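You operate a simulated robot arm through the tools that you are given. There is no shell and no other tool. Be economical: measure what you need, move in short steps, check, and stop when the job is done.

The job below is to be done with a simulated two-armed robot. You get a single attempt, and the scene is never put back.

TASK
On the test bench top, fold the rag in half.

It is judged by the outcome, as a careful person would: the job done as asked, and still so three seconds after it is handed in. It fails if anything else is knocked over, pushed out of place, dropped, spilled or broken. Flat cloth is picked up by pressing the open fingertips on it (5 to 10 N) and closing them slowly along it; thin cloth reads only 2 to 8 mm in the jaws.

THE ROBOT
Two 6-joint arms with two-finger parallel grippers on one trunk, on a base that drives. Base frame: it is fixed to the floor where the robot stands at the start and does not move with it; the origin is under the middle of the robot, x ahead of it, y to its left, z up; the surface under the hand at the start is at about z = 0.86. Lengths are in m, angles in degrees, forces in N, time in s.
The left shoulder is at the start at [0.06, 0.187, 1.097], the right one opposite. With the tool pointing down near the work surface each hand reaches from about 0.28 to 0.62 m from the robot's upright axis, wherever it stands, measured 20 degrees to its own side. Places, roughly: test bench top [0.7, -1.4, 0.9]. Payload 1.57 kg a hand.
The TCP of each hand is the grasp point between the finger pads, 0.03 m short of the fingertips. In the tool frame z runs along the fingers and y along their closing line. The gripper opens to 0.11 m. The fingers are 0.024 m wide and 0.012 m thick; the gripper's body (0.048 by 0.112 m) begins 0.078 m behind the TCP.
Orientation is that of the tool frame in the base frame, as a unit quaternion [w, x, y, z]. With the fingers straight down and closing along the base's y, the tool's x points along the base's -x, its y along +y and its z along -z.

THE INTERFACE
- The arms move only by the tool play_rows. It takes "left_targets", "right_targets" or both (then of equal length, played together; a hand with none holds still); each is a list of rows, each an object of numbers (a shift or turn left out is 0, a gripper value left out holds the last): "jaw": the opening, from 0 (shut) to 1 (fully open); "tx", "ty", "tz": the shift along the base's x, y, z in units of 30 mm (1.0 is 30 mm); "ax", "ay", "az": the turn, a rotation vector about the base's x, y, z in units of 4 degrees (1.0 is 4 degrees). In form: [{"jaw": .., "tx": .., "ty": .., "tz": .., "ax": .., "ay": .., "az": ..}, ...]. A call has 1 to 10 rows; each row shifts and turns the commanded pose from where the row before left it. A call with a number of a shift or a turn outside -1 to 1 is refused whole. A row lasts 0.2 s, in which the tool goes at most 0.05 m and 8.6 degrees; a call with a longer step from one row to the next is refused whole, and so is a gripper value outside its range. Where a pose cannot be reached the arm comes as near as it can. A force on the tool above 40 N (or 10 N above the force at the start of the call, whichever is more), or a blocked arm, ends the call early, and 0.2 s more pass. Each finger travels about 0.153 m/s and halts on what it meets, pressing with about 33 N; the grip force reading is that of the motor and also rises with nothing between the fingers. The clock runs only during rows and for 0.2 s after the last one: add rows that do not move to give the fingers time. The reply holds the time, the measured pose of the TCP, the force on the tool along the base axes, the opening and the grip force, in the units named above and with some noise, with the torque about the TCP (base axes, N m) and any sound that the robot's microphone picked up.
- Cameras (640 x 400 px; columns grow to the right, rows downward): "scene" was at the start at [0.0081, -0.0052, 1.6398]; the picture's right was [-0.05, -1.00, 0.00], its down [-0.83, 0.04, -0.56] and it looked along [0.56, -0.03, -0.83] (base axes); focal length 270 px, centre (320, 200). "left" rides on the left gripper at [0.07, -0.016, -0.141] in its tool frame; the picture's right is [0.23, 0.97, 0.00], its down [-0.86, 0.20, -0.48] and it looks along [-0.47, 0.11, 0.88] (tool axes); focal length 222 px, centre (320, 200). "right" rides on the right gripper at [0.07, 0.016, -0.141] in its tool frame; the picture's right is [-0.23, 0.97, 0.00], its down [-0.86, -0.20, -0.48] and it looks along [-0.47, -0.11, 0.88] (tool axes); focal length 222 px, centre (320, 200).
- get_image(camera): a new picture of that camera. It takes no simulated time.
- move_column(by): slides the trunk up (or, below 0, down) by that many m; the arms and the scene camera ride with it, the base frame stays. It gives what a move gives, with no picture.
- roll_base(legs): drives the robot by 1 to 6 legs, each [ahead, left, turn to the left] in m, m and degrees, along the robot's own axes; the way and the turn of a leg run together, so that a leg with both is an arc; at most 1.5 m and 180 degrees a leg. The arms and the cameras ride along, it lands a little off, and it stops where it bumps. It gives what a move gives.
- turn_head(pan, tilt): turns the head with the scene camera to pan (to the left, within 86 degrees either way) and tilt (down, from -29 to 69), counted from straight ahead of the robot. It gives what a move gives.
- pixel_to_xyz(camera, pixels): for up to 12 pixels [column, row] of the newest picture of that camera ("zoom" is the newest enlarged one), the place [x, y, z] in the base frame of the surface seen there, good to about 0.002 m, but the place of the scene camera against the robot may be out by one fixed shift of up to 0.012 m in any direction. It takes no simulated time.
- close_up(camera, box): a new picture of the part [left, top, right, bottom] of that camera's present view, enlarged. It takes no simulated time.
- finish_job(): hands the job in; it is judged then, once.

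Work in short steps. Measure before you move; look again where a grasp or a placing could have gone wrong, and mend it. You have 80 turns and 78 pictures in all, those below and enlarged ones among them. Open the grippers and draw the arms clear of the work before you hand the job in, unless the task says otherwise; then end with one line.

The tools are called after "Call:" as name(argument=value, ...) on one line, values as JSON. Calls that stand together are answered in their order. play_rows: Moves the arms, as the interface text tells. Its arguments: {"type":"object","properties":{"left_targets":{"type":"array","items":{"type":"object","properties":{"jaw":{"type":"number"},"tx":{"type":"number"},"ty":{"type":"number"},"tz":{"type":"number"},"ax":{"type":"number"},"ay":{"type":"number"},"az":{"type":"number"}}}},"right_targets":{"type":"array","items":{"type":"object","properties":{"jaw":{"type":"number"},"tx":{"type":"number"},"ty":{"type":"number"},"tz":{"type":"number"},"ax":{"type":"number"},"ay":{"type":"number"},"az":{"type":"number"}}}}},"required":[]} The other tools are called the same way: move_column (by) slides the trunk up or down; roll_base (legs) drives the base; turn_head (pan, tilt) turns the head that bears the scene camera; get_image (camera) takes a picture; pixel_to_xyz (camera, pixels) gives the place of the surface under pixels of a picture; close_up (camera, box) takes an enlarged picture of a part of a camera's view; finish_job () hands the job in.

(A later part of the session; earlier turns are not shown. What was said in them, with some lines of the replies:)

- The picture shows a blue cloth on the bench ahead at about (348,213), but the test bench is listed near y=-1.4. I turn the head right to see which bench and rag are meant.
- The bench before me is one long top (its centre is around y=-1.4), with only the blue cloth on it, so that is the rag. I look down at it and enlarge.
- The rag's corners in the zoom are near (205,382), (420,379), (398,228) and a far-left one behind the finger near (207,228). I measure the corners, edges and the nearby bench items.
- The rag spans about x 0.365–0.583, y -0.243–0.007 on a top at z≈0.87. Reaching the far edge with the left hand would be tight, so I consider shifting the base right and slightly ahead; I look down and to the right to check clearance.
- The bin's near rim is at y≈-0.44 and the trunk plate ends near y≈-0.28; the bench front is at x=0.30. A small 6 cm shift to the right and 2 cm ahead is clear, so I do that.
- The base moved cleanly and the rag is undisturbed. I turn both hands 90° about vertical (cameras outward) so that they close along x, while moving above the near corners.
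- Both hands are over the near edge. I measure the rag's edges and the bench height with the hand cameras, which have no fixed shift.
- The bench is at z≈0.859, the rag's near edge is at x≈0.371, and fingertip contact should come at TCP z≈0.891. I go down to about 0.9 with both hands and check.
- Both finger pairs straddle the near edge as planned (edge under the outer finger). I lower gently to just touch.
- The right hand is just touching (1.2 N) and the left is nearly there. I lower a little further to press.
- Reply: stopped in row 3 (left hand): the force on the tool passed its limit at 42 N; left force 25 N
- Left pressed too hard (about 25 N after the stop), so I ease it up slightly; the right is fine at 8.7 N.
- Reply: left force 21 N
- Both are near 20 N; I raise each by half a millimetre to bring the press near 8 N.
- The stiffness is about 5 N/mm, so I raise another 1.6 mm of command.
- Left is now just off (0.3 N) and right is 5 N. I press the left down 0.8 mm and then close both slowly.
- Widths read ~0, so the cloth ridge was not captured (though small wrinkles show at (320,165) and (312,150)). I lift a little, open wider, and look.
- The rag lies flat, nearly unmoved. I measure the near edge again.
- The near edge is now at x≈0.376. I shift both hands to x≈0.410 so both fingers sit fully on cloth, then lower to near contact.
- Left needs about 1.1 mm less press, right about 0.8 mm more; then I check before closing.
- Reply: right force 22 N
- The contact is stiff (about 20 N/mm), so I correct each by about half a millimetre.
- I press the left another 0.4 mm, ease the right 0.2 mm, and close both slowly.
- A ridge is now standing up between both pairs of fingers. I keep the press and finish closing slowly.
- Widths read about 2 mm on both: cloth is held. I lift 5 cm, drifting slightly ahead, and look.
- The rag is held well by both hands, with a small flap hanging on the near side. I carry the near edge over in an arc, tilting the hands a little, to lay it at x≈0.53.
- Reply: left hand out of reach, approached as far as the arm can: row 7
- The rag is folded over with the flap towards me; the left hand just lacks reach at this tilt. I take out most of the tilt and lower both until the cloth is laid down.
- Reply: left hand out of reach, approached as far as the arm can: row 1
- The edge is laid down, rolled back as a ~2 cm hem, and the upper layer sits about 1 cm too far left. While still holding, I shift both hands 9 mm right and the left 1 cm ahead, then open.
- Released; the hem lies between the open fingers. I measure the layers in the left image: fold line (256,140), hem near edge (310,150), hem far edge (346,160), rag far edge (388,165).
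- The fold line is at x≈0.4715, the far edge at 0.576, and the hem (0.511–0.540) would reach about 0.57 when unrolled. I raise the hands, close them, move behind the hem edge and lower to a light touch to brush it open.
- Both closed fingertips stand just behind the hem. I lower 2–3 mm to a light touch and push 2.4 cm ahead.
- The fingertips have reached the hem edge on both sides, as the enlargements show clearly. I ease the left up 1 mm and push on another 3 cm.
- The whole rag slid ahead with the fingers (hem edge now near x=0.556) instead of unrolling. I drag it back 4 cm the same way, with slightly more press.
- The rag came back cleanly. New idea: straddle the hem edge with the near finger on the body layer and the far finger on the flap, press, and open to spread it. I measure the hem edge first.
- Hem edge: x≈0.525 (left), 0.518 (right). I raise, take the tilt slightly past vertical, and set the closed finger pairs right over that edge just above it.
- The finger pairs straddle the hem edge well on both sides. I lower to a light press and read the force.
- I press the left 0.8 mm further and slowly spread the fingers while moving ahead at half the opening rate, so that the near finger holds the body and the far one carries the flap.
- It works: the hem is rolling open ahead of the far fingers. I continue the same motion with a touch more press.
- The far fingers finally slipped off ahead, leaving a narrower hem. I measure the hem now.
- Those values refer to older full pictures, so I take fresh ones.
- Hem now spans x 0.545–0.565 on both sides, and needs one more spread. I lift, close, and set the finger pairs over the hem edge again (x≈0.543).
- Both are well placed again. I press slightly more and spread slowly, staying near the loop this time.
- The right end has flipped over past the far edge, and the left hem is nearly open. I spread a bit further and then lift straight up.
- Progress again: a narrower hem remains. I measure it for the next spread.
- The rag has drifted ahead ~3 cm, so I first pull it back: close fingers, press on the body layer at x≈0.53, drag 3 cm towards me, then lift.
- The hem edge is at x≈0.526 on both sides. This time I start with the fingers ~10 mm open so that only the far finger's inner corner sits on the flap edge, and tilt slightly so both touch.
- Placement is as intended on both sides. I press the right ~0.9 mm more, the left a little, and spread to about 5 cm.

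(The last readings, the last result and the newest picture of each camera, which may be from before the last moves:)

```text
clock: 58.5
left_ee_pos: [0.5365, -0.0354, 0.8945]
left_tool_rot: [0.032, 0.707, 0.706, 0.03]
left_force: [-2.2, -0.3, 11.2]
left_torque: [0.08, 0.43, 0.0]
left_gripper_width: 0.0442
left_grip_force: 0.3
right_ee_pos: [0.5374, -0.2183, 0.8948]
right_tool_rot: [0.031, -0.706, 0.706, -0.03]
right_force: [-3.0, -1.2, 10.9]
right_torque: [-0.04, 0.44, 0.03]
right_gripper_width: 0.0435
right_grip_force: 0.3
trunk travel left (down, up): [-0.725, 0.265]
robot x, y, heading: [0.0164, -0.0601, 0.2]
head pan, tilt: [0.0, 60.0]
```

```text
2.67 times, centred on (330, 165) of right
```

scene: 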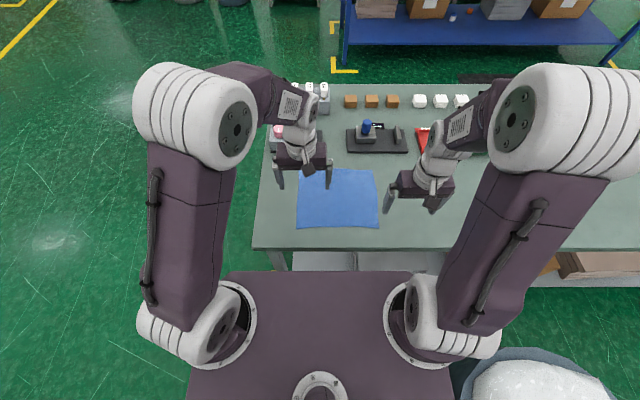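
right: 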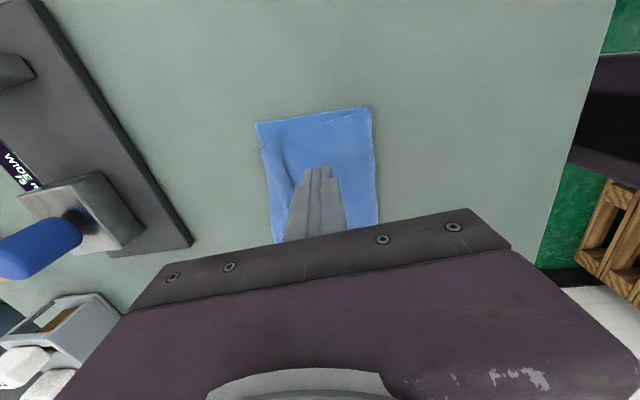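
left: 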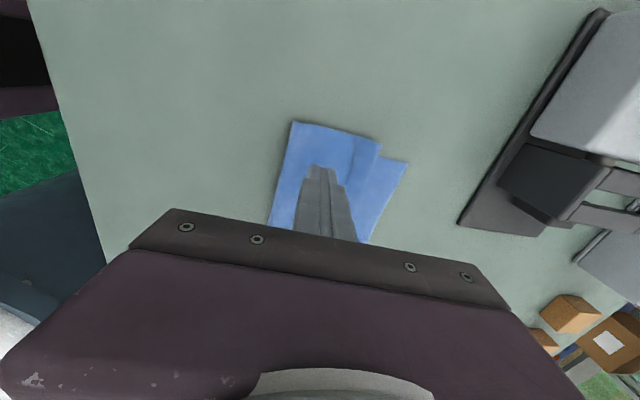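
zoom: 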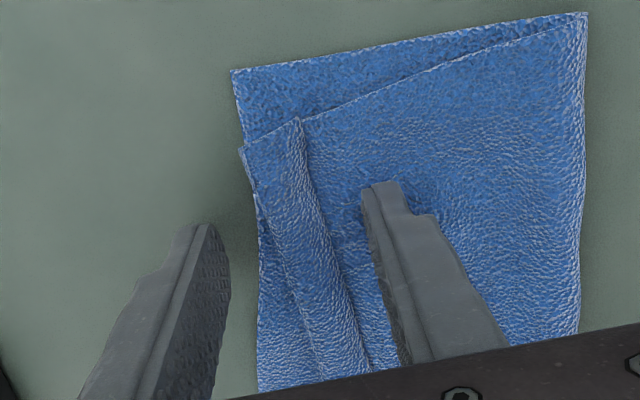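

Again it springs back, so spreading alone won't finish it. I'll pick the flap itself with a pinch along y: lift, level the tools, and turn both hands back 90°.

Call:
play_rows(left_targets=[{"tz": 0.6}, {"tz": 0.6, "ay": 0.86}, {"az": 1}, {"az": 1}, {"az": 1}, {"az": 1}, {"az": 1}, {"az": 1}, {"az": 1}, {"az": 1}], right_targets=[{"tz": 0.6}, {"tz": 0.6, "ay": 0.86}, {"az": -1}, {"az": -1}, {"az": -1}, {"az": -1}, {"az": -1}, {"az": -1}, {"az": -1}, {"az": -1}])

Call:
play_rows(left_targets=[{"az": 1}, {"az": 1}, {"az": 1}, {"az": 1}, {"az": 1}, {"az": 1}, {"az": 1}, {"az": 1}, {"az": 1}, {"az": 1}], right_targets=[{"az": -1}, {"az": -1}, {"az": -1}, {"az": -1}, {"az": -1}, {"az": -1}, {"az": -1}, {"az": -1}, {"az": -1}, {"az": -1}])

Call:
play_rows(left_targets=[{"az": 1}, {"az": 1}, {"az": 1}, {"az": 1}, {"az": 0.5}, {"jaw": 0.32}, {}], right_targets=[{"az": -1}, {"az": -1}, {"az": -1}, {"az": -1}, {"az": -0.5}, {"jaw": 0.32}, {}])

Call:
get_image(camera="scene")

Call:
get_image(camera="right")

```text
clock: 60.7
left_ee_pos: [0.5371, -0.0359, 0.9288]
left_tool_rot: [0.008, 0.484, 0.875, 0.011]
left_force: [0.6, 0.2, 0.9]
left_torque: [0.01, -0.01, -0.01]
left_gripper_width: 0.043
left_grip_force: 0.1
right_ee_pos: [0.5403, -0.2194, 0.9285]
right_tool_rot: [0.005, -0.485, 0.875, -0.01]
right_force: [0.1, 0.2, 0.6]
right_torque: [0.02, -0.01, 0.0]
right_gripper_width: 0.0428
right_grip_force: 0.1
trunk travel left (down, up): [-0.725, 0.265]
robot x, y, heading: [0.0185, -0.0581, -0.1]
head pan, tilt: [0.0, 60.0]
```

```text
clock: 62.9
left_ee_pos: [0.5391, -0.0356, 0.9293]
left_tool_rot: [0.004, 0.156, 0.988, 0.013]
left_force: [-0.4, 0.9, 0.2]
left_torque: [-0.01, 0.0, 0.0]
left_gripper_width: 0.0428
left_grip_force: 0.0
right_ee_pos: [0.5393, -0.2186, 0.928]
right_tool_rot: [0.003, -0.155, 0.988, -0.012]
right_force: [1.1, 0.2, 0.7]
right_torque: [0.01, 0.03, -0.01]
right_gripper_width: 0.0429
right_grip_force: 0.2
trunk travel left (down, up): [-0.725, 0.265]
robot x, y, heading: [0.0188, -0.0592, -0.0]
head pan, tilt: [0.0, 60.0]
```

```text
clock: 64.5
left_ee_pos: [0.5382, -0.0357, 0.9289]
left_tool_rot: [0.001, 0.001, 1.0, 0.014]
left_force: [-0.2, -0.9, 0.5]
left_torque: [0.03, -0.01, 0.01]
left_gripper_width: 0.0351
left_grip_force: 0.1
right_ee_pos: [0.54, -0.2175, 0.9302]
right_tool_rot: [0.0, 0.0, 1.0, -0.013]
right_force: [0.2, 0.1, 0.1]
right_torque: [-0.02, 0.0, 0.01]
right_gripper_width: 0.035
right_grip_force: 0.2
trunk travel left (down, up): [-0.725, 0.265]
robot x, y, heading: [0.0184, -0.0625, 0.2]
head pan, tilt: [0.0, 60.0]
```

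```text
14 pictures are left
```

scene: 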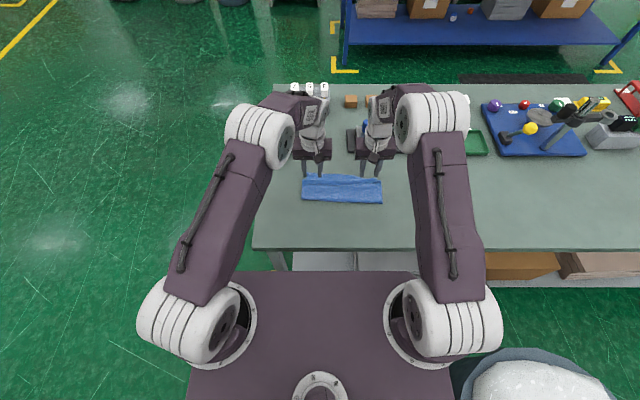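

```text
13 pictures are left
```

right: 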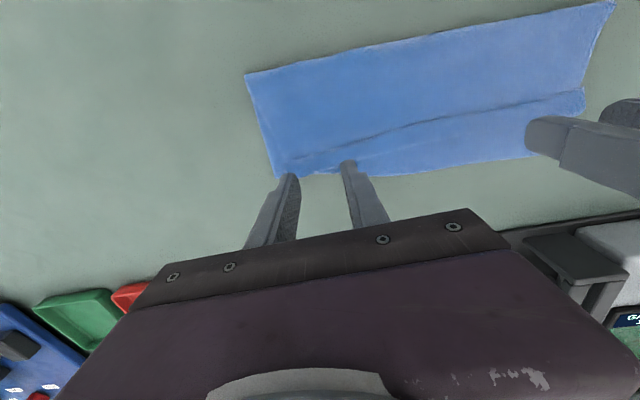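

The view from the right hand shows the whole rag: the flap edge runs from (290,160) to (582,92). I measure it.

Call:
pixel_to_xyz(camera="right", pixels=[[250, 78], [607, 8], [300, 157], [340, 148], [400, 129], [480, 107], [520, 101], [578, 90], [300, 170], [390, 172], [500, 160], [280, 172]])

```text
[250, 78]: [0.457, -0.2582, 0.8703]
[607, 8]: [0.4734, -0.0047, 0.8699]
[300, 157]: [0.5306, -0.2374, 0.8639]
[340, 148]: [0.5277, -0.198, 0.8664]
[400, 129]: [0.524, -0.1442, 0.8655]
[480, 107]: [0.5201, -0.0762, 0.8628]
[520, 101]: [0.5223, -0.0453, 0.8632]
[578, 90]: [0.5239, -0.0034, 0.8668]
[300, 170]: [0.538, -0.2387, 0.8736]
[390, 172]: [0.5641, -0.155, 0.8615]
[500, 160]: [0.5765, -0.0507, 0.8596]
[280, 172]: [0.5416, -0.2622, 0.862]
```

Flap edge: x≈0.529 under the right hand, 0.5225 under the left. I shift the left 5 mm back and lower both onto the flap.

Call:
play_rows(left_targets=[{"tx": -0.17, "tz": -0.5}, {"tz": -0.5}, {"tz": -0.1}, {"tz": -0.08}, {}, {}], right_targets=[{"tz": -0.5}, {"tz": -0.5}, {"tz": -0.1}, {"tz": -0.1}, {}, {}])

```text
clock: 65.9
left_ee_pos: [0.5332, -0.0359, 0.8928]
left_tool_rot: [0.001, 0.0, 1.0, 0.013]
left_force: [-0.2, -0.4, 2.0]
left_torque: [-0.04, -0.03, -0.01]
left_gripper_width: 0.0356
left_grip_force: 0.0
right_ee_pos: [0.539, -0.2186, 0.8928]
right_tool_rot: [0.002, 0.0, 1.0, -0.012]
right_force: [1.3, 0.2, 7.4]
right_torque: [0.05, 0.04, -0.02]
right_gripper_width: 0.0353
right_grip_force: 0.0
trunk travel left (down, up): [-0.725, 0.265]
robot x, y, heading: [0.0203, -0.0606, -0.1]
head pan, tilt: [0.0, 60.0]
```

Contact is light (2 N left, 7 N right). I press the left 0.4 mm more and close both slowly.

Call:
play_rows(left_targets=[{"tz": -0.015}, {"jaw": 0.28}, {"jaw": 0.24}, {"jaw": 0.2}, {"jaw": 0.16}, {"jaw": 0.12}, {"jaw": 0.08}, {"jaw": 0.04}, {"jaw": 0.0}, {}], right_targets=[{}, {"jaw": 0.28}, {"jaw": 0.24}, {"jaw": 0.2}, {"jaw": 0.16}, {"jaw": 0.12}, {"jaw": 0.08}, {"jaw": 0.04}, {"jaw": 0.0}, {}])

Call:
close_up(camera="scene", box=[280, 140, 400, 215])

```text
clock: 68.1
left_ee_pos: [0.5322, -0.0357, 0.893]
left_tool_rot: [0.002, 0.0, 1.0, 0.013]
left_force: [0.2, -0.2, 2.3]
left_torque: [-0.03, 0.0, 0.03]
left_gripper_width: 0.0001
left_grip_force: 22.0
right_ee_pos: [0.5389, -0.2188, 0.8929]
right_tool_rot: [0.001, 0.0, 1.0, -0.012]
right_force: [0.3, 0.9, 7.3]
right_torque: [-0.01, 0.04, -0.03]
right_gripper_width: 0.0042
right_grip_force: 24.9
trunk travel left (down, up): [-0.725, 0.265]
robot x, y, heading: [0.0214, -0.0601, 0.0]
head pan, tilt: [0.0, 60.0]
```

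```text
5.33 times, centred on (340, 178) of scene
```

zoom: 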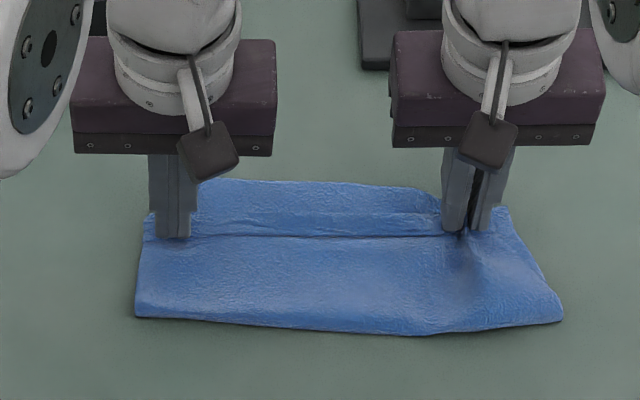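

The right holds cloth (4.2 mm); the left slipped. I lift the right slightly to see which layers it holds, and raise the left and reopen it.

Call:
play_rows(left_targets=[{"tz": 0.5}, {"jaw": 0.36}, {}, {}], right_targets=[{"tz": 0.3}, {"tz": 0.4}, {"tz": 0.3}, {}])

Call:
close_up(camera="scene", box=[280, 140, 400, 215])

```text
clock: 69.1
left_ee_pos: [0.5341, -0.0367, 0.9083]
left_tool_rot: [0.002, 0.0, 1.0, 0.014]
left_force: [-0.1, -0.4, 0.3]
left_torque: [-0.01, -0.02, 0.0]
left_gripper_width: 0.0399
left_grip_force: 0.0
right_ee_pos: [0.5397, -0.2189, 0.9221]
right_tool_rot: [0.0, 0.0, 1.0, -0.012]
right_force: [0.7, 0.2, -0.7]
right_torque: [0.0, 0.0, -0.03]
right_gripper_width: 0.0036
right_grip_force: 24.8
trunk travel left (down, up): [-0.725, 0.265]
robot x, y, heading: [0.022, -0.0585, 0.0]
head pan, tilt: [0.0, 60.0]
```

```text
5.33 times, centred on (340, 178) of scene
```

zoom: 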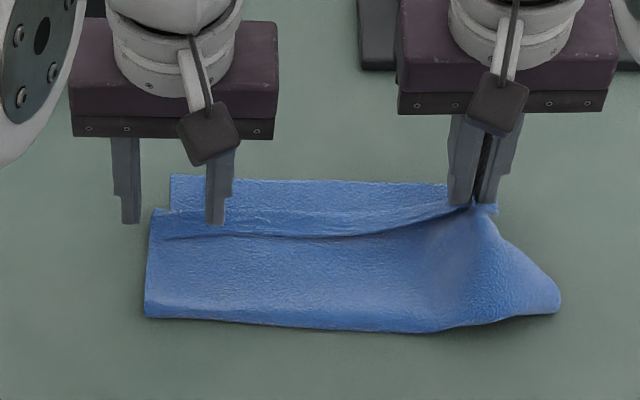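

The right pinch lifts the whole upper layer with its hem, so the flap can't be singled out that way. Better: pinch the upper layer just behind the flap and lift it, so the flap hangs free and drops open. I set the right down and release, then move both hands ~2.5 cm back.

Call:
play_rows(left_targets=[{}, {}, {}, {}, {}, {"tx": -0.5}, {"tx": -0.45}, {}], right_targets=[{"tz": -0.5}, {"tz": -0.4}, {"jaw": 0.15}, {"jaw": 0.36}, {"tz": 0.5}, {"tx": -0.5}, {"tx": -0.4}, {}])

Call:
get_image(camera="right")

```text
clock: 70.9
left_ee_pos: [0.507, -0.0354, 0.9075]
left_tool_rot: [0.001, 0.0, 1.0, 0.013]
left_force: [0.8, -0.4, 0.9]
left_torque: [0.05, -0.02, -0.03]
left_gripper_width: 0.0396
left_grip_force: 0.1
right_ee_pos: [0.5131, -0.2187, 0.9108]
right_tool_rot: [0.0, 0.0, 1.0, -0.011]
right_force: [0.2, 0.2, -1.1]
right_torque: [0.03, -0.02, 0.02]
right_gripper_width: 0.0394
right_grip_force: 0.1
trunk travel left (down, up): [-0.725, 0.265]
robot x, y, heading: [0.0182, -0.0604, -0.1]
head pan, tilt: [0.0, 60.0]
```

```text
10 pictures are left
```

right: 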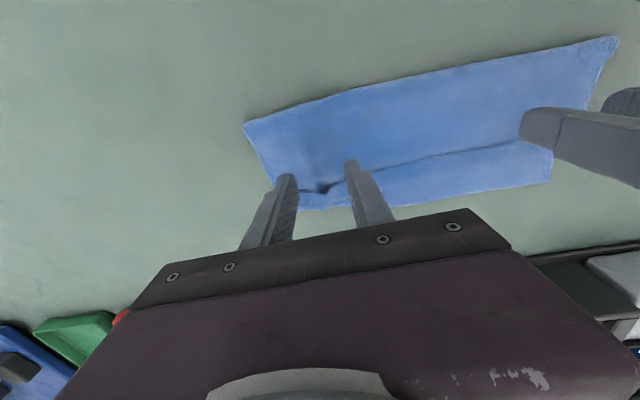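

Call:
pixel_to_xyz(camera="right", pixels=[[248, 126], [612, 42], [325, 190], [400, 162], [460, 152], [330, 165], [310, 205], [400, 200], [540, 175], [430, 95], [315, 175]])

```text
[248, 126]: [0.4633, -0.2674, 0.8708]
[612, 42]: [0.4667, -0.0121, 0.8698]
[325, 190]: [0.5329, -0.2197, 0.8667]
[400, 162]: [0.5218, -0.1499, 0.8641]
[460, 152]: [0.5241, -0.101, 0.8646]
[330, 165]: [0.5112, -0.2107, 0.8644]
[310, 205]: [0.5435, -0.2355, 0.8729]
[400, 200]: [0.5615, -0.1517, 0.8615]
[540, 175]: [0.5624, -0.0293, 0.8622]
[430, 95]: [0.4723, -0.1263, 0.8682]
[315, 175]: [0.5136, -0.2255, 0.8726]
```

Both finger pairs are just behind the flap edge (x 0.523 / 0.533). I lower to a light press.

Call:
play_rows(left_targets=[{"tz": -0.3}, {"tz": -0.15}, {"tz": -0.05}, {}, {}], right_targets=[{"tz": -0.3}, {"tz": -0.2}, {"tz": -0.08}, {}, {}])

```text
clock: 72.1
left_ee_pos: [0.5041, -0.0364, 0.8928]
left_tool_rot: [0.002, 0.0, 1.0, 0.014]
left_force: [0.7, -0.4, -0.4]
left_torque: [-0.01, -0.02, 0.01]
left_gripper_width: 0.0396
left_grip_force: 0.1
right_ee_pos: [0.5124, -0.2189, 0.8927]
right_tool_rot: [0.0, -0.001, 1.0, -0.012]
right_force: [0.2, 0.3, 0.5]
right_torque: [-0.02, -0.02, 0.0]
right_gripper_width: 0.0395
right_grip_force: 0.1
trunk travel left (down, up): [-0.725, 0.265]
robot x, y, heading: [0.0183, -0.06, -0.2]
head pan, tilt: [0.0, 60.0]
```

I go a fraction lower, and read again.

Call:
play_rows(left_targets=[{"tz": -0.03}, {}, {}], right_targets=[{"tz": -0.018}, {}, {}])

```text
clock: 72.9
left_ee_pos: [0.5045, -0.0351, 0.8926]
left_tool_rot: [0.002, -0.001, 1.0, 0.013]
left_force: [0.1, 0.9, 4.5]
left_torque: [-0.08, -0.02, -0.01]
left_gripper_width: 0.0399
left_grip_force: 0.1
right_ee_pos: [0.5128, -0.218, 0.8919]
right_tool_rot: [0.0, 0.0, 1.0, -0.012]
right_force: [1.2, -0.7, 2.3]
right_torque: [0.08, -0.03, -0.04]
right_gripper_width: 0.0394
right_grip_force: 0.1
trunk travel left (down, up): [-0.725, 0.265]
robot x, y, heading: [0.021, -0.0576, 0.1]
head pan, tilt: [0.0, 60.0]
```

Presses are 4.5 N and 2.3 N; I add a hair on the right and close both slowly.

Call:
play_rows(left_targets=[{"tz": -0.003}, {"jaw": 0.31}, {"jaw": 0.27}, {"jaw": 0.23}, {"jaw": 0.19}, {"jaw": 0.15}, {"jaw": 0.11}, {"jaw": 0.06}, {"jaw": 0.0}, {}], right_targets=[{"tz": -0.012}, {"jaw": 0.31}, {"jaw": 0.27}, {"jaw": 0.23}, {"jaw": 0.19}, {"jaw": 0.15}, {"jaw": 0.11}, {"jaw": 0.06}, {"jaw": 0.0}, {}])

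```text
clock: 75.1
left_ee_pos: [0.5056, -0.0342, 0.8924]
left_tool_rot: [0.001, 0.001, 1.0, 0.013]
left_force: [0.3, -1.7, 3.8]
left_torque: [-0.05, -0.04, 0.01]
left_gripper_width: 0.0022
left_grip_force: 23.7
right_ee_pos: [0.5117, -0.2181, 0.8928]
right_tool_rot: [0.001, -0.001, 1.0, -0.013]
right_force: [-0.5, 0.6, 4.4]
right_torque: [0.02, 0.03, 0.02]
right_gripper_width: 0.0038
right_grip_force: 24.8
trunk travel left (down, up): [-0.725, 0.265]
robot x, y, heading: [0.0235, -0.0622, -0.0]
head pan, tilt: [0.0, 60.0]
```

Left holds 2.2 mm (one layer), right 3.8 mm (maybe two). I lift 3 cm, drawing slightly back, and look.

Call:
play_rows(left_targets=[{"tz": 0.35}, {"tz": 0.35, "tx": -0.1}, {"tz": 0.35, "tx": -0.15}, {}], right_targets=[{"tz": 0.35}, {"tz": 0.35, "tx": -0.1}, {"tz": 0.35, "tx": -0.15}, {}])

Call:
get_image(camera="right")

Call:
close_up(camera="scene", box=[280, 140, 400, 215])

```text
clock: 76.1
left_ee_pos: [0.4967, -0.035, 0.9234]
left_tool_rot: [0.0, 0.0, 1.0, 0.013]
left_force: [0.6, 0.1, -0.6]
left_torque: [-0.01, -0.01, 0.0]
left_gripper_width: 0.0024
left_grip_force: 23.8
right_ee_pos: [0.5044, -0.2176, 0.9232]
right_tool_rot: [-0.001, 0.0, 1.0, -0.011]
right_force: [0.0, 0.5, -0.1]
right_torque: [0.01, 0.0, 0.01]
right_gripper_width: 0.0033
right_grip_force: 24.3
trunk travel left (down, up): [-0.725, 0.265]
robot x, y, heading: [0.0186, -0.0587, -0.1]
head pan, tilt: [0.0, 60.0]
```

```text
9 pictures are left
```

right: 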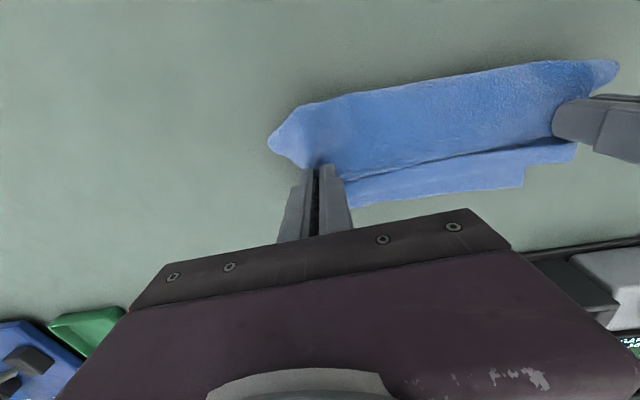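

```text
5.33 times, centred on (340, 178) of scene
```

zoom: 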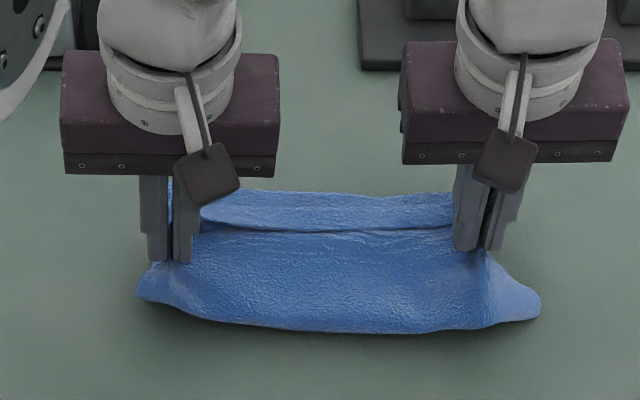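

The upper layer is up along with the fold. I raise another 4 cm so the part beyond the grip hangs freely and the flap can drop, with a small shake.

Call:
play_rows(left_targets=[{"tz": 0.5}, {"tz": 0.5}, {"tz": 0.5}, {"tx": -0.4}, {"tx": 0.4}, {"tx": -0.4}, {"tx": 0.4}, {}, {}], right_targets=[{"tz": 0.5}, {"tz": 0.5}, {"tz": 0.5}, {"tx": -0.4}, {"tx": 0.4}, {"tx": -0.4}, {"tx": 0.4}, {}, {}])

Call:
get_image(camera="right")

```text
clock: 78.1
left_ee_pos: [0.4966, -0.0343, 0.9685]
left_tool_rot: [0.002, 0.0, 1.0, 0.014]
left_force: [-0.3, -1.6, -1.3]
left_torque: [-0.03, -0.01, 0.0]
left_gripper_width: 0.0025
left_grip_force: 24.2
right_ee_pos: [0.5038, -0.2201, 0.9675]
right_tool_rot: [0.0, 0.0, 1.0, -0.012]
right_force: [0.1, 1.2, 0.6]
right_torque: [0.02, -0.02, 0.04]
right_gripper_width: 0.0033
right_grip_force: 24.2
trunk travel left (down, up): [-0.725, 0.265]
robot x, y, heading: [0.0199, -0.0616, 0.2]
head pan, tilt: [0.0, 60.0]
```

```text
7 pictures are left
```

right: 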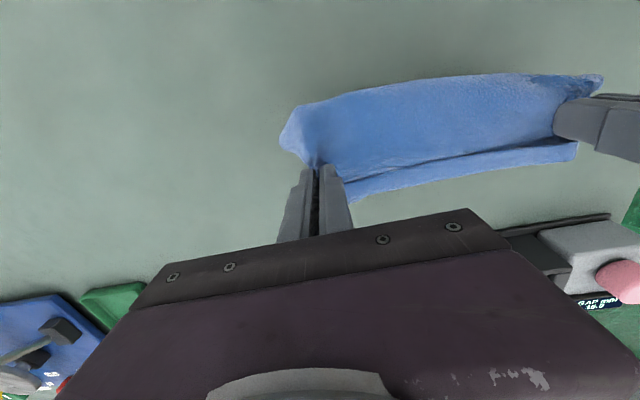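

I cannot see the flap's far side from here. I carry both hands 3 cm ahead and then lower while drawing back, so the hanging end is laid out ahead of the grip.

Call:
play_rows(left_targets=[{"tx": 0.5}, {"tx": 0.6}, {"tz": -0.3, "tx": -0.05}, {"tz": -0.3, "tx": -0.1}, {"tz": -0.35, "tx": -0.15}, {"tz": -0.35, "tx": -0.2}, {"tz": -0.4, "tx": -0.2}, {"tz": -0.4, "tx": -0.15}, {"tz": -0.3, "tx": -0.1}, {}], right_targets=[{"tx": 0.4}, {"tx": 0.5}, {"tz": -0.3, "tx": -0.05}, {"tz": -0.3, "tx": -0.1}, {"tz": -0.35, "tx": -0.15}, {"tz": -0.35, "tx": -0.2}, {"tz": -0.4, "tx": -0.2}, {"tz": -0.4, "tx": -0.15}, {"tz": -0.3, "tx": -0.1}, {}])

Call:
close_up(camera="scene", box=[280, 140, 400, 215])

```text
clock: 80.3
left_ee_pos: [0.5005, -0.0367, 0.8989]
left_tool_rot: [0.002, 0.001, 1.0, 0.013]
left_force: [-1.1, -0.4, 0.9]
left_torque: [0.0, -0.03, -0.02]
left_gripper_width: 0.0023
left_grip_force: 23.5
right_ee_pos: [0.5034, -0.22, 0.8958]
right_tool_rot: [0.0, 0.0, 1.0, -0.012]
right_force: [0.0, 0.7, 2.2]
right_torque: [0.07, -0.01, 0.0]
right_gripper_width: 0.0035
right_grip_force: 24.2
trunk travel left (down, up): [-0.725, 0.265]
robot x, y, heading: [0.0212, -0.0624, 0.0]
head pan, tilt: [0.0, 60.0]
```

```text
5.33 times, centred on (340, 178) of scene
```

zoom: 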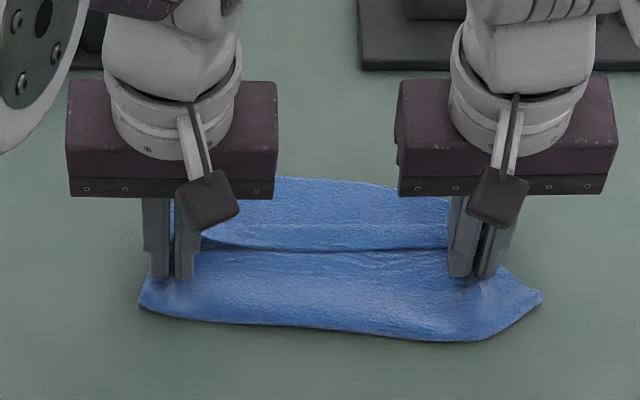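

A hem of ~2 cm remains, but I now hold the upper layer itself. I raise it 1.2 cm, carry it ~4.5 cm ahead and 9 mm right so its edge comes up to the rag's far edge, lower and look.

Call:
play_rows(left_targets=[{"tz": 0.5}, {"tx": 0.25, "ty": -0.1}, {"tx": 0.25, "ty": -0.1}, {"tx": 0.25, "ty": -0.1}, {"tx": 0.25}, {"tx": 0.25}, {"tx": 0.2}, {"tz": -0.3}, {"tz": -0.22}, {}], right_targets=[{"tz": 0.5}, {"tx": 0.25, "ty": -0.1}, {"tx": 0.25, "ty": -0.1}, {"tx": 0.25, "ty": -0.1}, {"tx": 0.25}, {"tx": 0.25}, {"tx": 0.2}, {"tz": -0.3}, {"tz": -0.15}, {}])

Call:
get_image(camera="right")

```text
clock: 82.5
left_ee_pos: [0.5457, -0.0451, 0.8964]
left_tool_rot: [0.002, 0.001, 1.0, 0.014]
left_force: [-0.4, 0.0, 0.4]
left_torque: [0.01, 0.03, -0.04]
left_gripper_width: 0.0023
left_grip_force: 24.2
right_ee_pos: [0.5465, -0.2285, 0.8987]
right_tool_rot: [0.001, 0.001, 1.0, -0.012]
right_force: [-0.2, -0.5, -0.5]
right_torque: [0.02, -0.01, -0.01]
right_gripper_width: 0.0033
right_grip_force: 24.5
trunk travel left (down, up): [-0.725, 0.265]
robot x, y, heading: [0.0194, -0.0598, 0.3]
head pan, tilt: [0.0, 60.0]
```

```text
5 pictures are left
```

right: 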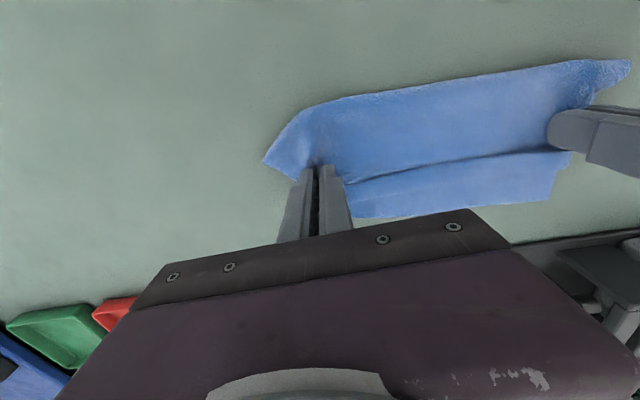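

Call:
pixel_to_xyz(camera="right", pixels=[[268, 160], [310, 110], [440, 82], [560, 66], [628, 65], [400, 176], [480, 158], [400, 190], [480, 172], [480, 204], [400, 214], [550, 195]])

```text
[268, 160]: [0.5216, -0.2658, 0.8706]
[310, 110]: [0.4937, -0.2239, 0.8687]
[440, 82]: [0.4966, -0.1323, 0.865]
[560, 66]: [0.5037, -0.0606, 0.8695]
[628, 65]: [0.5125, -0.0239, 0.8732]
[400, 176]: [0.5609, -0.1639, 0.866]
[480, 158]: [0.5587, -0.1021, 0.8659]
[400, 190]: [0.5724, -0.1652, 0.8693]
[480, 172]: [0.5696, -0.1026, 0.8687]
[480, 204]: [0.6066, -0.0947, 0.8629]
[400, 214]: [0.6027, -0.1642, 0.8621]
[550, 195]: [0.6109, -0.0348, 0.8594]
```

The bottom layer came along partly: the flap edge is at 0.56, the far edge at 0.605. I pin the right end down with the right hand and move only the left end of the upper layer ahead, lifted clear of the bottom layer.

Call:
play_rows(left_targets=[{}, {}, {"tz": 0.5}, {"tz": 0.4}, {"tx": 0.25}, {"tx": 0.25}, {"tx": 0.25}, {"tz": -0.4}, {"tz": -0.4}, {}], right_targets=[{"tz": -0.14}, {"tz": -0.08}, {}, {}, {}, {}, {}, {}, {}, {}])

```text
clock: 84.7
left_ee_pos: [0.5673, -0.0439, 0.9]
left_tool_rot: [0.003, 0.0, 1.0, 0.012]
left_force: [-1.1, -2.7, -0.9]
left_torque: [-0.08, 0.0, -0.08]
left_gripper_width: 0.0023
left_grip_force: 24.2
right_ee_pos: [0.5465, -0.2272, 0.8923]
right_tool_rot: [0.002, 0.0, 1.0, -0.012]
right_force: [3.7, 1.6, 20.6]
right_torque: [0.08, -0.25, 0.0]
right_gripper_width: 0.0034
right_grip_force: 24.1
trunk travel left (down, up): [-0.725, 0.265]
robot x, y, heading: [0.0183, -0.061, -0.2]
head pan, tilt: [0.0, 60.0]
```

Left moved 2.2 cm ahead. I press the left down as the anchor, and let the right reopen (spreading its pinch) at lighter press for a shallower re-pinch.

Call:
play_rows(left_targets=[{"tz": -0.15}, {"tz": -0.08}, {}, {}, {}, {}, {}], right_targets=[{"tz": 0.02}, {"jaw": 0.1}, {"jaw": 0.2}, {"jaw": 0.3}, {"jaw": 0.36}, {}, {}])

```text
clock: 86.3
left_ee_pos: [0.5668, -0.0435, 0.894]
left_tool_rot: [0.002, 0.0, 1.0, 0.013]
left_force: [0.3, 0.3, 0.8]
left_torque: [0.02, -0.01, 0.0]
left_gripper_width: 0.0025
left_grip_force: 24.0
right_ee_pos: [0.5453, -0.2279, 0.8929]
right_tool_rot: [0.001, 0.0, 1.0, -0.011]
right_force: [-0.8, -1.7, 15.8]
right_torque: [0.23, -0.09, 0.01]
right_gripper_width: 0.0366
right_grip_force: 0.0
trunk travel left (down, up): [-0.725, 0.265]
robot x, y, heading: [0.0227, -0.0567, -0.1]
head pan, tilt: [0.0, 60.0]
```

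Right is at 16 N; I ease it to about 4 N, and press the left down a little more as anchor.

Call:
play_rows(left_targets=[{"tz": -0.05}, {}, {}], right_targets=[{"tz": 0.025}, {}, {}])

```text
clock: 87.1
left_ee_pos: [0.5679, -0.0435, 0.8918]
left_tool_rot: [0.003, 0.0, 1.0, 0.013]
left_force: [-1.4, 0.7, 10.6]
left_torque: [0.08, -0.08, 0.0]
left_gripper_width: 0.002
left_grip_force: 23.4
right_ee_pos: [0.5447, -0.227, 0.8927]
right_tool_rot: [0.001, 0.0, 1.0, -0.012]
right_force: [0.6, -1.0, 5.0]
right_torque: [0.07, -0.05, -0.01]
right_gripper_width: 0.0386
right_grip_force: 0.0
trunk travel left (down, up): [-0.725, 0.265]
robot x, y, heading: [0.0219, -0.0577, -0.0]
head pan, tilt: [0.0, 60.0]
```

Good: left anchors at 10 N and right presses at 5 N. I close the right slowly, then read the width.

Call:
play_rows(left_targets=[{}, {}, {}, {}, {}, {}, {}, {}, {}, {}], right_targets=[{"tz": 0.004}, {"jaw": 0.31}, {"jaw": 0.27}, {"jaw": 0.23}, {"jaw": 0.19}, {"jaw": 0.15}, {"jaw": 0.11}, {"jaw": 0.06}, {"jaw": 0.0}, {}])

```text
clock: 89.3
left_ee_pos: [0.5678, -0.0441, 0.892]
left_tool_rot: [0.002, 0.0, 1.0, 0.013]
left_force: [-0.3, 0.9, 15.3]
left_torque: [0.05, -0.16, -0.02]
left_gripper_width: 0.0024
left_grip_force: 24.2
right_ee_pos: [0.5459, -0.2273, 0.8942]
right_tool_rot: [0.001, 0.0, 1.0, -0.012]
right_force: [1.1, 1.8, 1.6]
right_torque: [0.06, 0.0, -0.02]
right_gripper_width: 0.0036
right_grip_force: 24.7
trunk travel left (down, up): [-0.725, 0.265]
robot x, y, heading: [0.0218, -0.0629, -0.1]
head pan, tilt: [0.0, 60.0]
```

The right holds cloth again (3.6 mm). I lift it 2.7 cm, carry it 2.4 cm ahead, and lower it, then take a picture.

Call:
play_rows(left_targets=[{}, {}, {}, {}, {}, {}, {}, {}, {}], right_targets=[{"tz": 0.5}, {"tz": 0.4}, {"tx": 0.25}, {"tx": 0.25}, {"tx": 0.25}, {"tx": 0.05}, {"tz": -0.4}, {"tz": -0.45}, {}])

Call:
get_image(camera="right")

```text
clock: 91.3
left_ee_pos: [0.5667, -0.0447, 0.8927]
left_tool_rot: [0.003, 0.0, 1.0, 0.013]
left_force: [0.0, 1.1, 16.4]
left_torque: [0.09, -0.17, 0.01]
left_gripper_width: 0.0024
left_grip_force: 23.9
right_ee_pos: [0.5686, -0.2282, 0.8949]
right_tool_rot: [0.001, 0.0, 1.0, -0.013]
right_force: [0.3, -0.9, 0.5]
right_torque: [-0.03, 0.0, 0.05]
right_gripper_width: 0.0036
right_grip_force: 24.6
trunk travel left (down, up): [-0.725, 0.265]
robot x, y, heading: [0.021, -0.0601, 0.1]
head pan, tilt: [0.0, 60.0]
```

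```text
4 pictures are left
```

right: 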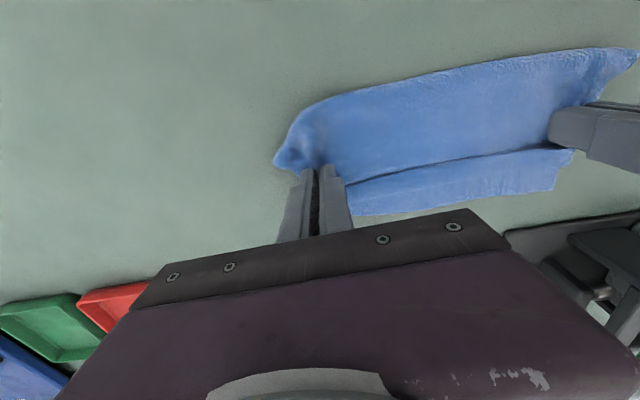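

Call:
pixel_to_xyz(camera="right", pixels=[[440, 78], [320, 105], [560, 57], [400, 175], [480, 158], [400, 188], [480, 175], [430, 208], [480, 203], [550, 188], [570, 155]])

```text
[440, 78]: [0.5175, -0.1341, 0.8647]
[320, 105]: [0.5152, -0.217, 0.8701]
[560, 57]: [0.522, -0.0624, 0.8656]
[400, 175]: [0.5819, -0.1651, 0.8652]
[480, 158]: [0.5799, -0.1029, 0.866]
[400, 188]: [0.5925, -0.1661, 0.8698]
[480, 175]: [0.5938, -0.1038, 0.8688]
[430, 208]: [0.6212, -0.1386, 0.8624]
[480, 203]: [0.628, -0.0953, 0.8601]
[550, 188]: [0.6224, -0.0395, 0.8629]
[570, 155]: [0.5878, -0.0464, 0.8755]
```

The fold line (0.518) to far edge (0.624) is 0.106, i.e. half of the 0.209 rag, so the fold is truly in the middle; only a small hem remains. I bring the rag back ~3.5 cm towards its original place and then spread the pinches open to release.

Call:
play_rows(left_targets=[{"tz": 0.25}, {"tx": -0.3}, {"tx": -0.3}, {"tx": -0.3}, {"tx": -0.3}, {"tz": -0.15}, {}], right_targets=[{"tz": 0.1}, {"tx": -0.3}, {"tx": -0.3}, {"tx": -0.3}, {"tx": -0.3}, {"tz": -0.1}, {}])

Call:
play_rows(left_targets=[{"tz": -0.04}, {"jaw": 0.1}, {"jaw": 0.2}, {"jaw": 0.3}, {"jaw": 0.4}, {}, {"tz": 0.6}, {"tz": 0.8}, {"tz": 0.8}, {}], right_targets=[{"tz": -0.06}, {"jaw": 0.1}, {"jaw": 0.2}, {"jaw": 0.3}, {"jaw": 0.4}, {}, {"tz": 0.6}, {"tz": 0.8}, {"tz": 0.8}, {}])

Call:
get_image(camera="right")

```text
clock: 92.9
left_ee_pos: [0.531, -0.0441, 0.8932]
left_tool_rot: [0.002, 0.0, 1.0, 0.013]
left_force: [1.2, 0.1, 1.1]
left_torque: [0.01, -0.02, -0.04]
left_gripper_width: 0.0022
left_grip_force: 23.7
right_ee_pos: [0.535, -0.2287, 0.8945]
right_tool_rot: [0.001, 0.0, 1.0, -0.011]
right_force: [-0.3, 0.2, 1.0]
right_torque: [0.02, -0.01, 0.0]
right_gripper_width: 0.0037
right_grip_force: 24.5
trunk travel left (down, up): [-0.725, 0.265]
robot x, y, heading: [0.0197, -0.0601, -0.1]
head pan, tilt: [0.0, 60.0]
```

```text
clock: 95.1
left_ee_pos: [0.5318, -0.0446, 0.9587]
left_tool_rot: [0.001, 0.0, 1.0, 0.015]
left_force: [-0.9, -0.7, 1.2]
left_torque: [-0.02, -0.03, -0.03]
left_gripper_width: 0.044
left_grip_force: 0.0
right_ee_pos: [0.5337, -0.2276, 0.9595]
right_tool_rot: [-0.001, 0.0, 1.0, -0.011]
right_force: [0.9, 0.0, 0.7]
right_torque: [-0.01, 0.04, 0.0]
right_gripper_width: 0.0441
right_grip_force: 0.0
trunk travel left (down, up): [-0.725, 0.265]
robot x, y, heading: [0.019, -0.0613, 0.0]
head pan, tilt: [0.0, 60.0]
```

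```text
3 pictures are left
```

right: 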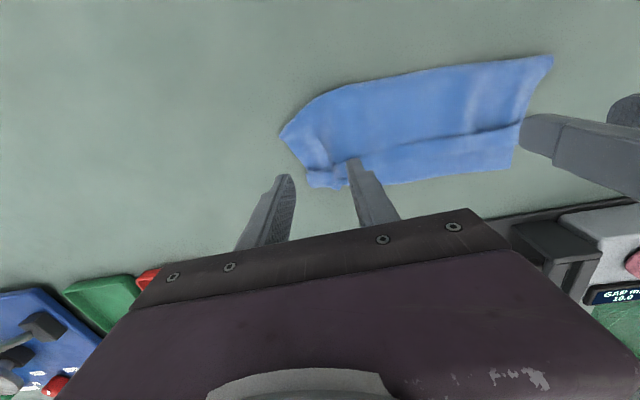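

Released; the rag is folded but the right end is gathered. I measure, then will smooth it by pressing nearly closed fingers on it and opening them along y.

Call:
pixel_to_xyz(camera="right", pixels=[[285, 132], [325, 98], [420, 74], [550, 60], [320, 180], [400, 178], [508, 164], [320, 145], [325, 160], [440, 141], [490, 132]])

```text
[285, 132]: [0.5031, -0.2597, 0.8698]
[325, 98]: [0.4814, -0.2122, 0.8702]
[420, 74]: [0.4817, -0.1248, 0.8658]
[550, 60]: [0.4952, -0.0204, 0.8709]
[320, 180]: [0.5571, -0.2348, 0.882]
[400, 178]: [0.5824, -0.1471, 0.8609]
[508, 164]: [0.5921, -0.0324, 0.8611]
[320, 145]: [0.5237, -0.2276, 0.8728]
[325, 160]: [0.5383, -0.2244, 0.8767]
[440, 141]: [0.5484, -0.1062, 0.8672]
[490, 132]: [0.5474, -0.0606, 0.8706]
```

The gathers sit right under both hands (y≈-0.227 and -0.045). I close the fingers, lower onto them, press lightly and read.

Call:
play_rows(left_targets=[{"jaw": 0.03}, {"tz": -0.7}, {"tz": -0.7}, {"tz": -0.5}, {"tz": -0.2}, {"tz": -0.07}, {}, {}], right_targets=[{"jaw": 0.03}, {"tz": -0.7}, {"tz": -0.7}, {"tz": -0.5}, {"tz": -0.2}, {"tz": -0.07}, {}, {}])

```text
clock: 96.9
left_ee_pos: [0.5313, -0.0445, 0.893]
left_tool_rot: [0.002, 0.0, 1.0, 0.013]
left_force: [0.0, 0.2, -0.5]
left_torque: [-0.01, -0.01, -0.02]
left_gripper_width: 0.0033
left_grip_force: 0.0
right_ee_pos: [0.5354, -0.2262, 0.8936]
right_tool_rot: [0.001, 0.001, 1.0, -0.012]
right_force: [1.4, 0.1, 11.0]
right_torque: [0.1, -0.08, -0.05]
right_gripper_width: 0.0031
right_grip_force: 0.0
trunk travel left (down, up): [-0.725, 0.265]
robot x, y, heading: [0.0184, -0.0602, 0.1]
head pan, tilt: [0.0, 60.0]
```

Right presses 11 N on the gather, left barely touches. I press the left 0.8 mm more and open both slowly along y, then lift.

Call:
play_rows(left_targets=[{"tz": -0.03}, {"jaw": 0.12}, {"jaw": 0.22}, {"jaw": 0.32}, {"jaw": 0.42}, {"jaw": 0.52}, {}, {"tz": 0.7}, {"tz": 1}, {"tz": 1}], right_targets=[{}, {"jaw": 0.12}, {"jaw": 0.22}, {"jaw": 0.32}, {"jaw": 0.42}, {"jaw": 0.52}, {}, {"tz": 0.7}, {"tz": 1}, {"tz": 1}])

Call:
get_image(camera="right")

```text
clock: 99.1
left_ee_pos: [0.531, -0.0428, 0.9745]
left_tool_rot: [0.0, 0.0, 1.0, 0.015]
left_force: [-1.4, 0.1, 0.1]
left_torque: [0.0, -0.03, -0.02]
left_gripper_width: 0.0572
left_grip_force: 0.2
right_ee_pos: [0.5333, -0.2253, 0.9742]
right_tool_rot: [-0.001, -0.001, 1.0, -0.012]
right_force: [-0.6, -0.1, -0.8]
right_torque: [-0.02, -0.01, 0.0]
right_gripper_width: 0.0573
right_grip_force: 0.2
trunk travel left (down, up): [-0.725, 0.265]
robot x, y, heading: [0.0154, -0.0565, 0.1]
head pan, tilt: [0.0, 60.0]
```

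```text
2 pictures are left
```

right: 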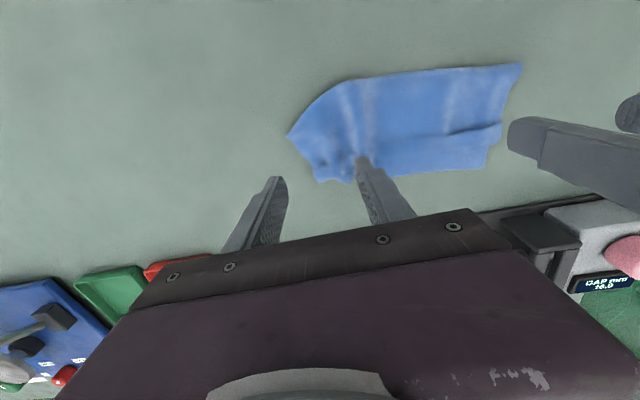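

The rag is folded in half with its far edges nearly together and both hands are free. I draw the arms up and back, clear of the work, and check once.

Call:
play_rows(left_targets=[{"tz": 1}, {"tz": 1}, {"tx": -0.8, "ty": 1}, {"tx": -0.8, "ty": 1}, {"tx": -0.8, "ty": 1}, {"tx": -0.8, "ty": 0.5}, {}], right_targets=[{"tz": 1}, {"tz": 1}, {"tx": -0.8, "ty": -1}, {"tx": -0.8, "ty": -1}, {"tx": -0.8, "ty": -1}, {"tx": -0.8, "ty": -0.5}, {}])

Call:
close_up(camera="scene", box=[260, 120, 420, 220])

```text
clock: 100.7
left_ee_pos: [0.4376, 0.0611, 1.0348]
left_tool_rot: [0.0, 0.0, 1.0, 0.014]
left_force: [-0.5, -0.6, 0.0]
left_torque: [-0.03, 0.02, -0.02]
left_gripper_width: 0.0571
left_grip_force: 0.1
right_ee_pos: [0.4388, -0.3337, 1.0342]
right_tool_rot: [-0.001, 0.0, 1.0, -0.012]
right_force: [0.0, 0.0, 0.3]
right_torque: [0.01, -0.01, -0.02]
right_gripper_width: 0.0571
right_grip_force: 0.0
trunk travel left (down, up): [-0.725, 0.265]
robot x, y, heading: [0.0212, -0.0594, 0.1]
head pan, tilt: [0.0, 60.0]
```

```text
4.00 times, centred on (340, 170) of scene
```

zoom: 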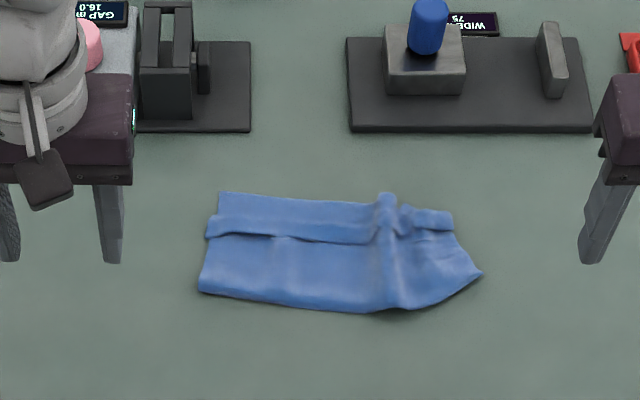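

The right end keeps one ridge at about y≈-0.19. With the left hand pinning the rag at y≈-0.07, I set the right closed fingertips right of the ridge to pull it flat; first both go down to a light press.

Call:
play_rows(left_targets=[{"jaw": 0, "tx": 0.83, "ty": -1}, {"tx": 0.83, "ty": -1}, {"tx": 0.82, "ty": -1}, {"ty": -1}, {"ty": -0.37, "tz": -0.9}, {"tz": -1}, {"tz": -1}, {"tz": -1}, {"tz": -0.7}, {"tz": -0.15}], right_targets=[{"jaw": 0, "tx": 0.82, "ty": 0.9}, {"tx": 0.82, "ty": 0.9}, {"tx": 0.8, "ty": 0.9}, {"ty": 0.9}, {"ty": 0.12, "tz": -0.9}, {"tz": -1}, {"tz": -1}, {"tz": -1}, {"tz": -0.7}, {"tz": -0.13}])

```text
clock: 102.9
left_ee_pos: [0.5091, -0.0712, 0.8907]
left_tool_rot: [0.003, 0.0, 1.0, 0.013]
left_force: [0.3, -0.8, 4.2]
left_torque: [-0.01, 0.0, -0.02]
left_gripper_width: 0.0
left_grip_force: 20.7
right_ee_pos: [0.5123, -0.219, 0.8927]
right_tool_rot: [0.002, 0.0, 1.0, -0.012]
right_force: [1.0, 0.6, 7.2]
right_torque: [0.08, -0.12, -0.02]
right_gripper_width: 0.0001
right_grip_force: 21.4
trunk travel left (down, up): [-0.725, 0.265]
robot x, y, heading: [0.0195, -0.0597, 0.1]
head pan, tilt: [0.0, 60.0]
5 turns are left
```

Presses are right (4 N and 7 N). I pull the right fingertips 1.8 cm to the right while the left pins, then lift both, draw them clear and take the last look.

Call:
play_rows(left_targets=[{"tz": -0.015}, {}, {}, {}, {}, {"tz": 0.7}, {"tz": 1}, {"tz": 1}, {"tz": 1}, {"tz": 1}], right_targets=[{}, {"ty": -0.2}, {"ty": -0.2}, {"ty": -0.2}, {}, {"tz": 0.7}, {"tz": 1}, {"tz": 1}, {"tz": 1}, {"tz": 1}])

Call:
play_rows(left_targets=[{"tx": -0.8, "ty": 1, "jaw": 0.6}, {"tx": -0.8, "ty": 1}, {"tx": -0.8, "ty": 1}, {"ty": 1}, {}], right_targets=[{"tx": -0.8, "ty": -1, "jaw": 0.6}, {"tx": -0.8, "ty": -1}, {"tx": -0.8, "ty": -1}, {}, {}])

Call:
close_up(camera="scene", box=[260, 120, 420, 220])

```text
clock: 105.1
left_ee_pos: [0.5097, -0.0714, 1.0331]
left_tool_rot: [0.002, 0.0, 1.0, 0.014]
left_force: [0.1, 0.7, 0.1]
left_torque: [0.0, -0.01, 0.01]
left_gripper_width: 0.0002
left_grip_force: 21.7
right_ee_pos: [0.5093, -0.2396, 1.0334]
right_tool_rot: [0.0, 0.0, 1.0, -0.012]
right_force: [0.1, 0.7, 0.1]
right_torque: [0.03, -0.03, 0.0]
right_gripper_width: 0.0
right_grip_force: 21.7
trunk travel left (down, up): [-0.725, 0.265]
robot x, y, heading: [0.0203, -0.0603, -0.2]
head pan, tilt: [0.0, 60.0]
```

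```text
clock: 106.3
left_ee_pos: [0.4378, 0.048, 1.031]
left_tool_rot: [0.002, 0.0, 1.0, 0.014]
left_force: [0.5, -0.7, 1.4]
left_torque: [0.02, 0.01, 0.0]
left_gripper_width: 0.0659
left_grip_force: 0.0
right_ee_pos: [0.4413, -0.3321, 1.0326]
right_tool_rot: [0.0, 0.0, 1.0, -0.011]
right_force: [0.9, -0.4, 1.0]
right_torque: [0.0, 0.01, 0.0]
right_gripper_width: 0.066
right_grip_force: 0.1
trunk travel left (down, up): [-0.725, 0.265]
robot x, y, heading: [0.0181, -0.0603, 0.0]
head pan, tilt: [0.0, 60.0]
```

```text
4.00 times, centred on (340, 170) of scene
4 turns are left
```

zoom: 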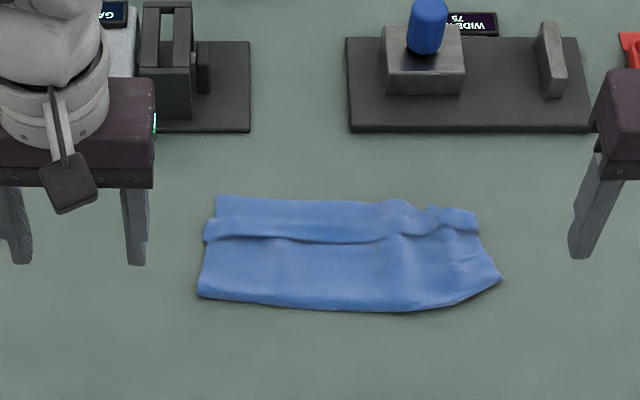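

The ridge is pulled out and the rag lies folded at its middle. Nothing else on the bench has moved, and both grippers are open and clear, so I hand the job in.

Call:
finish_job()

```text
The job is handed in.
```

The rag is folded across its middle on the bench top, but not crisply. About 2 cm of the near edge stayed rolled back on top, so that edge stops roughly 4 cm short of the far one, and the right end is a little wrinkled. Nothing else on the bench was moved, and both grippers are open and clear of it.
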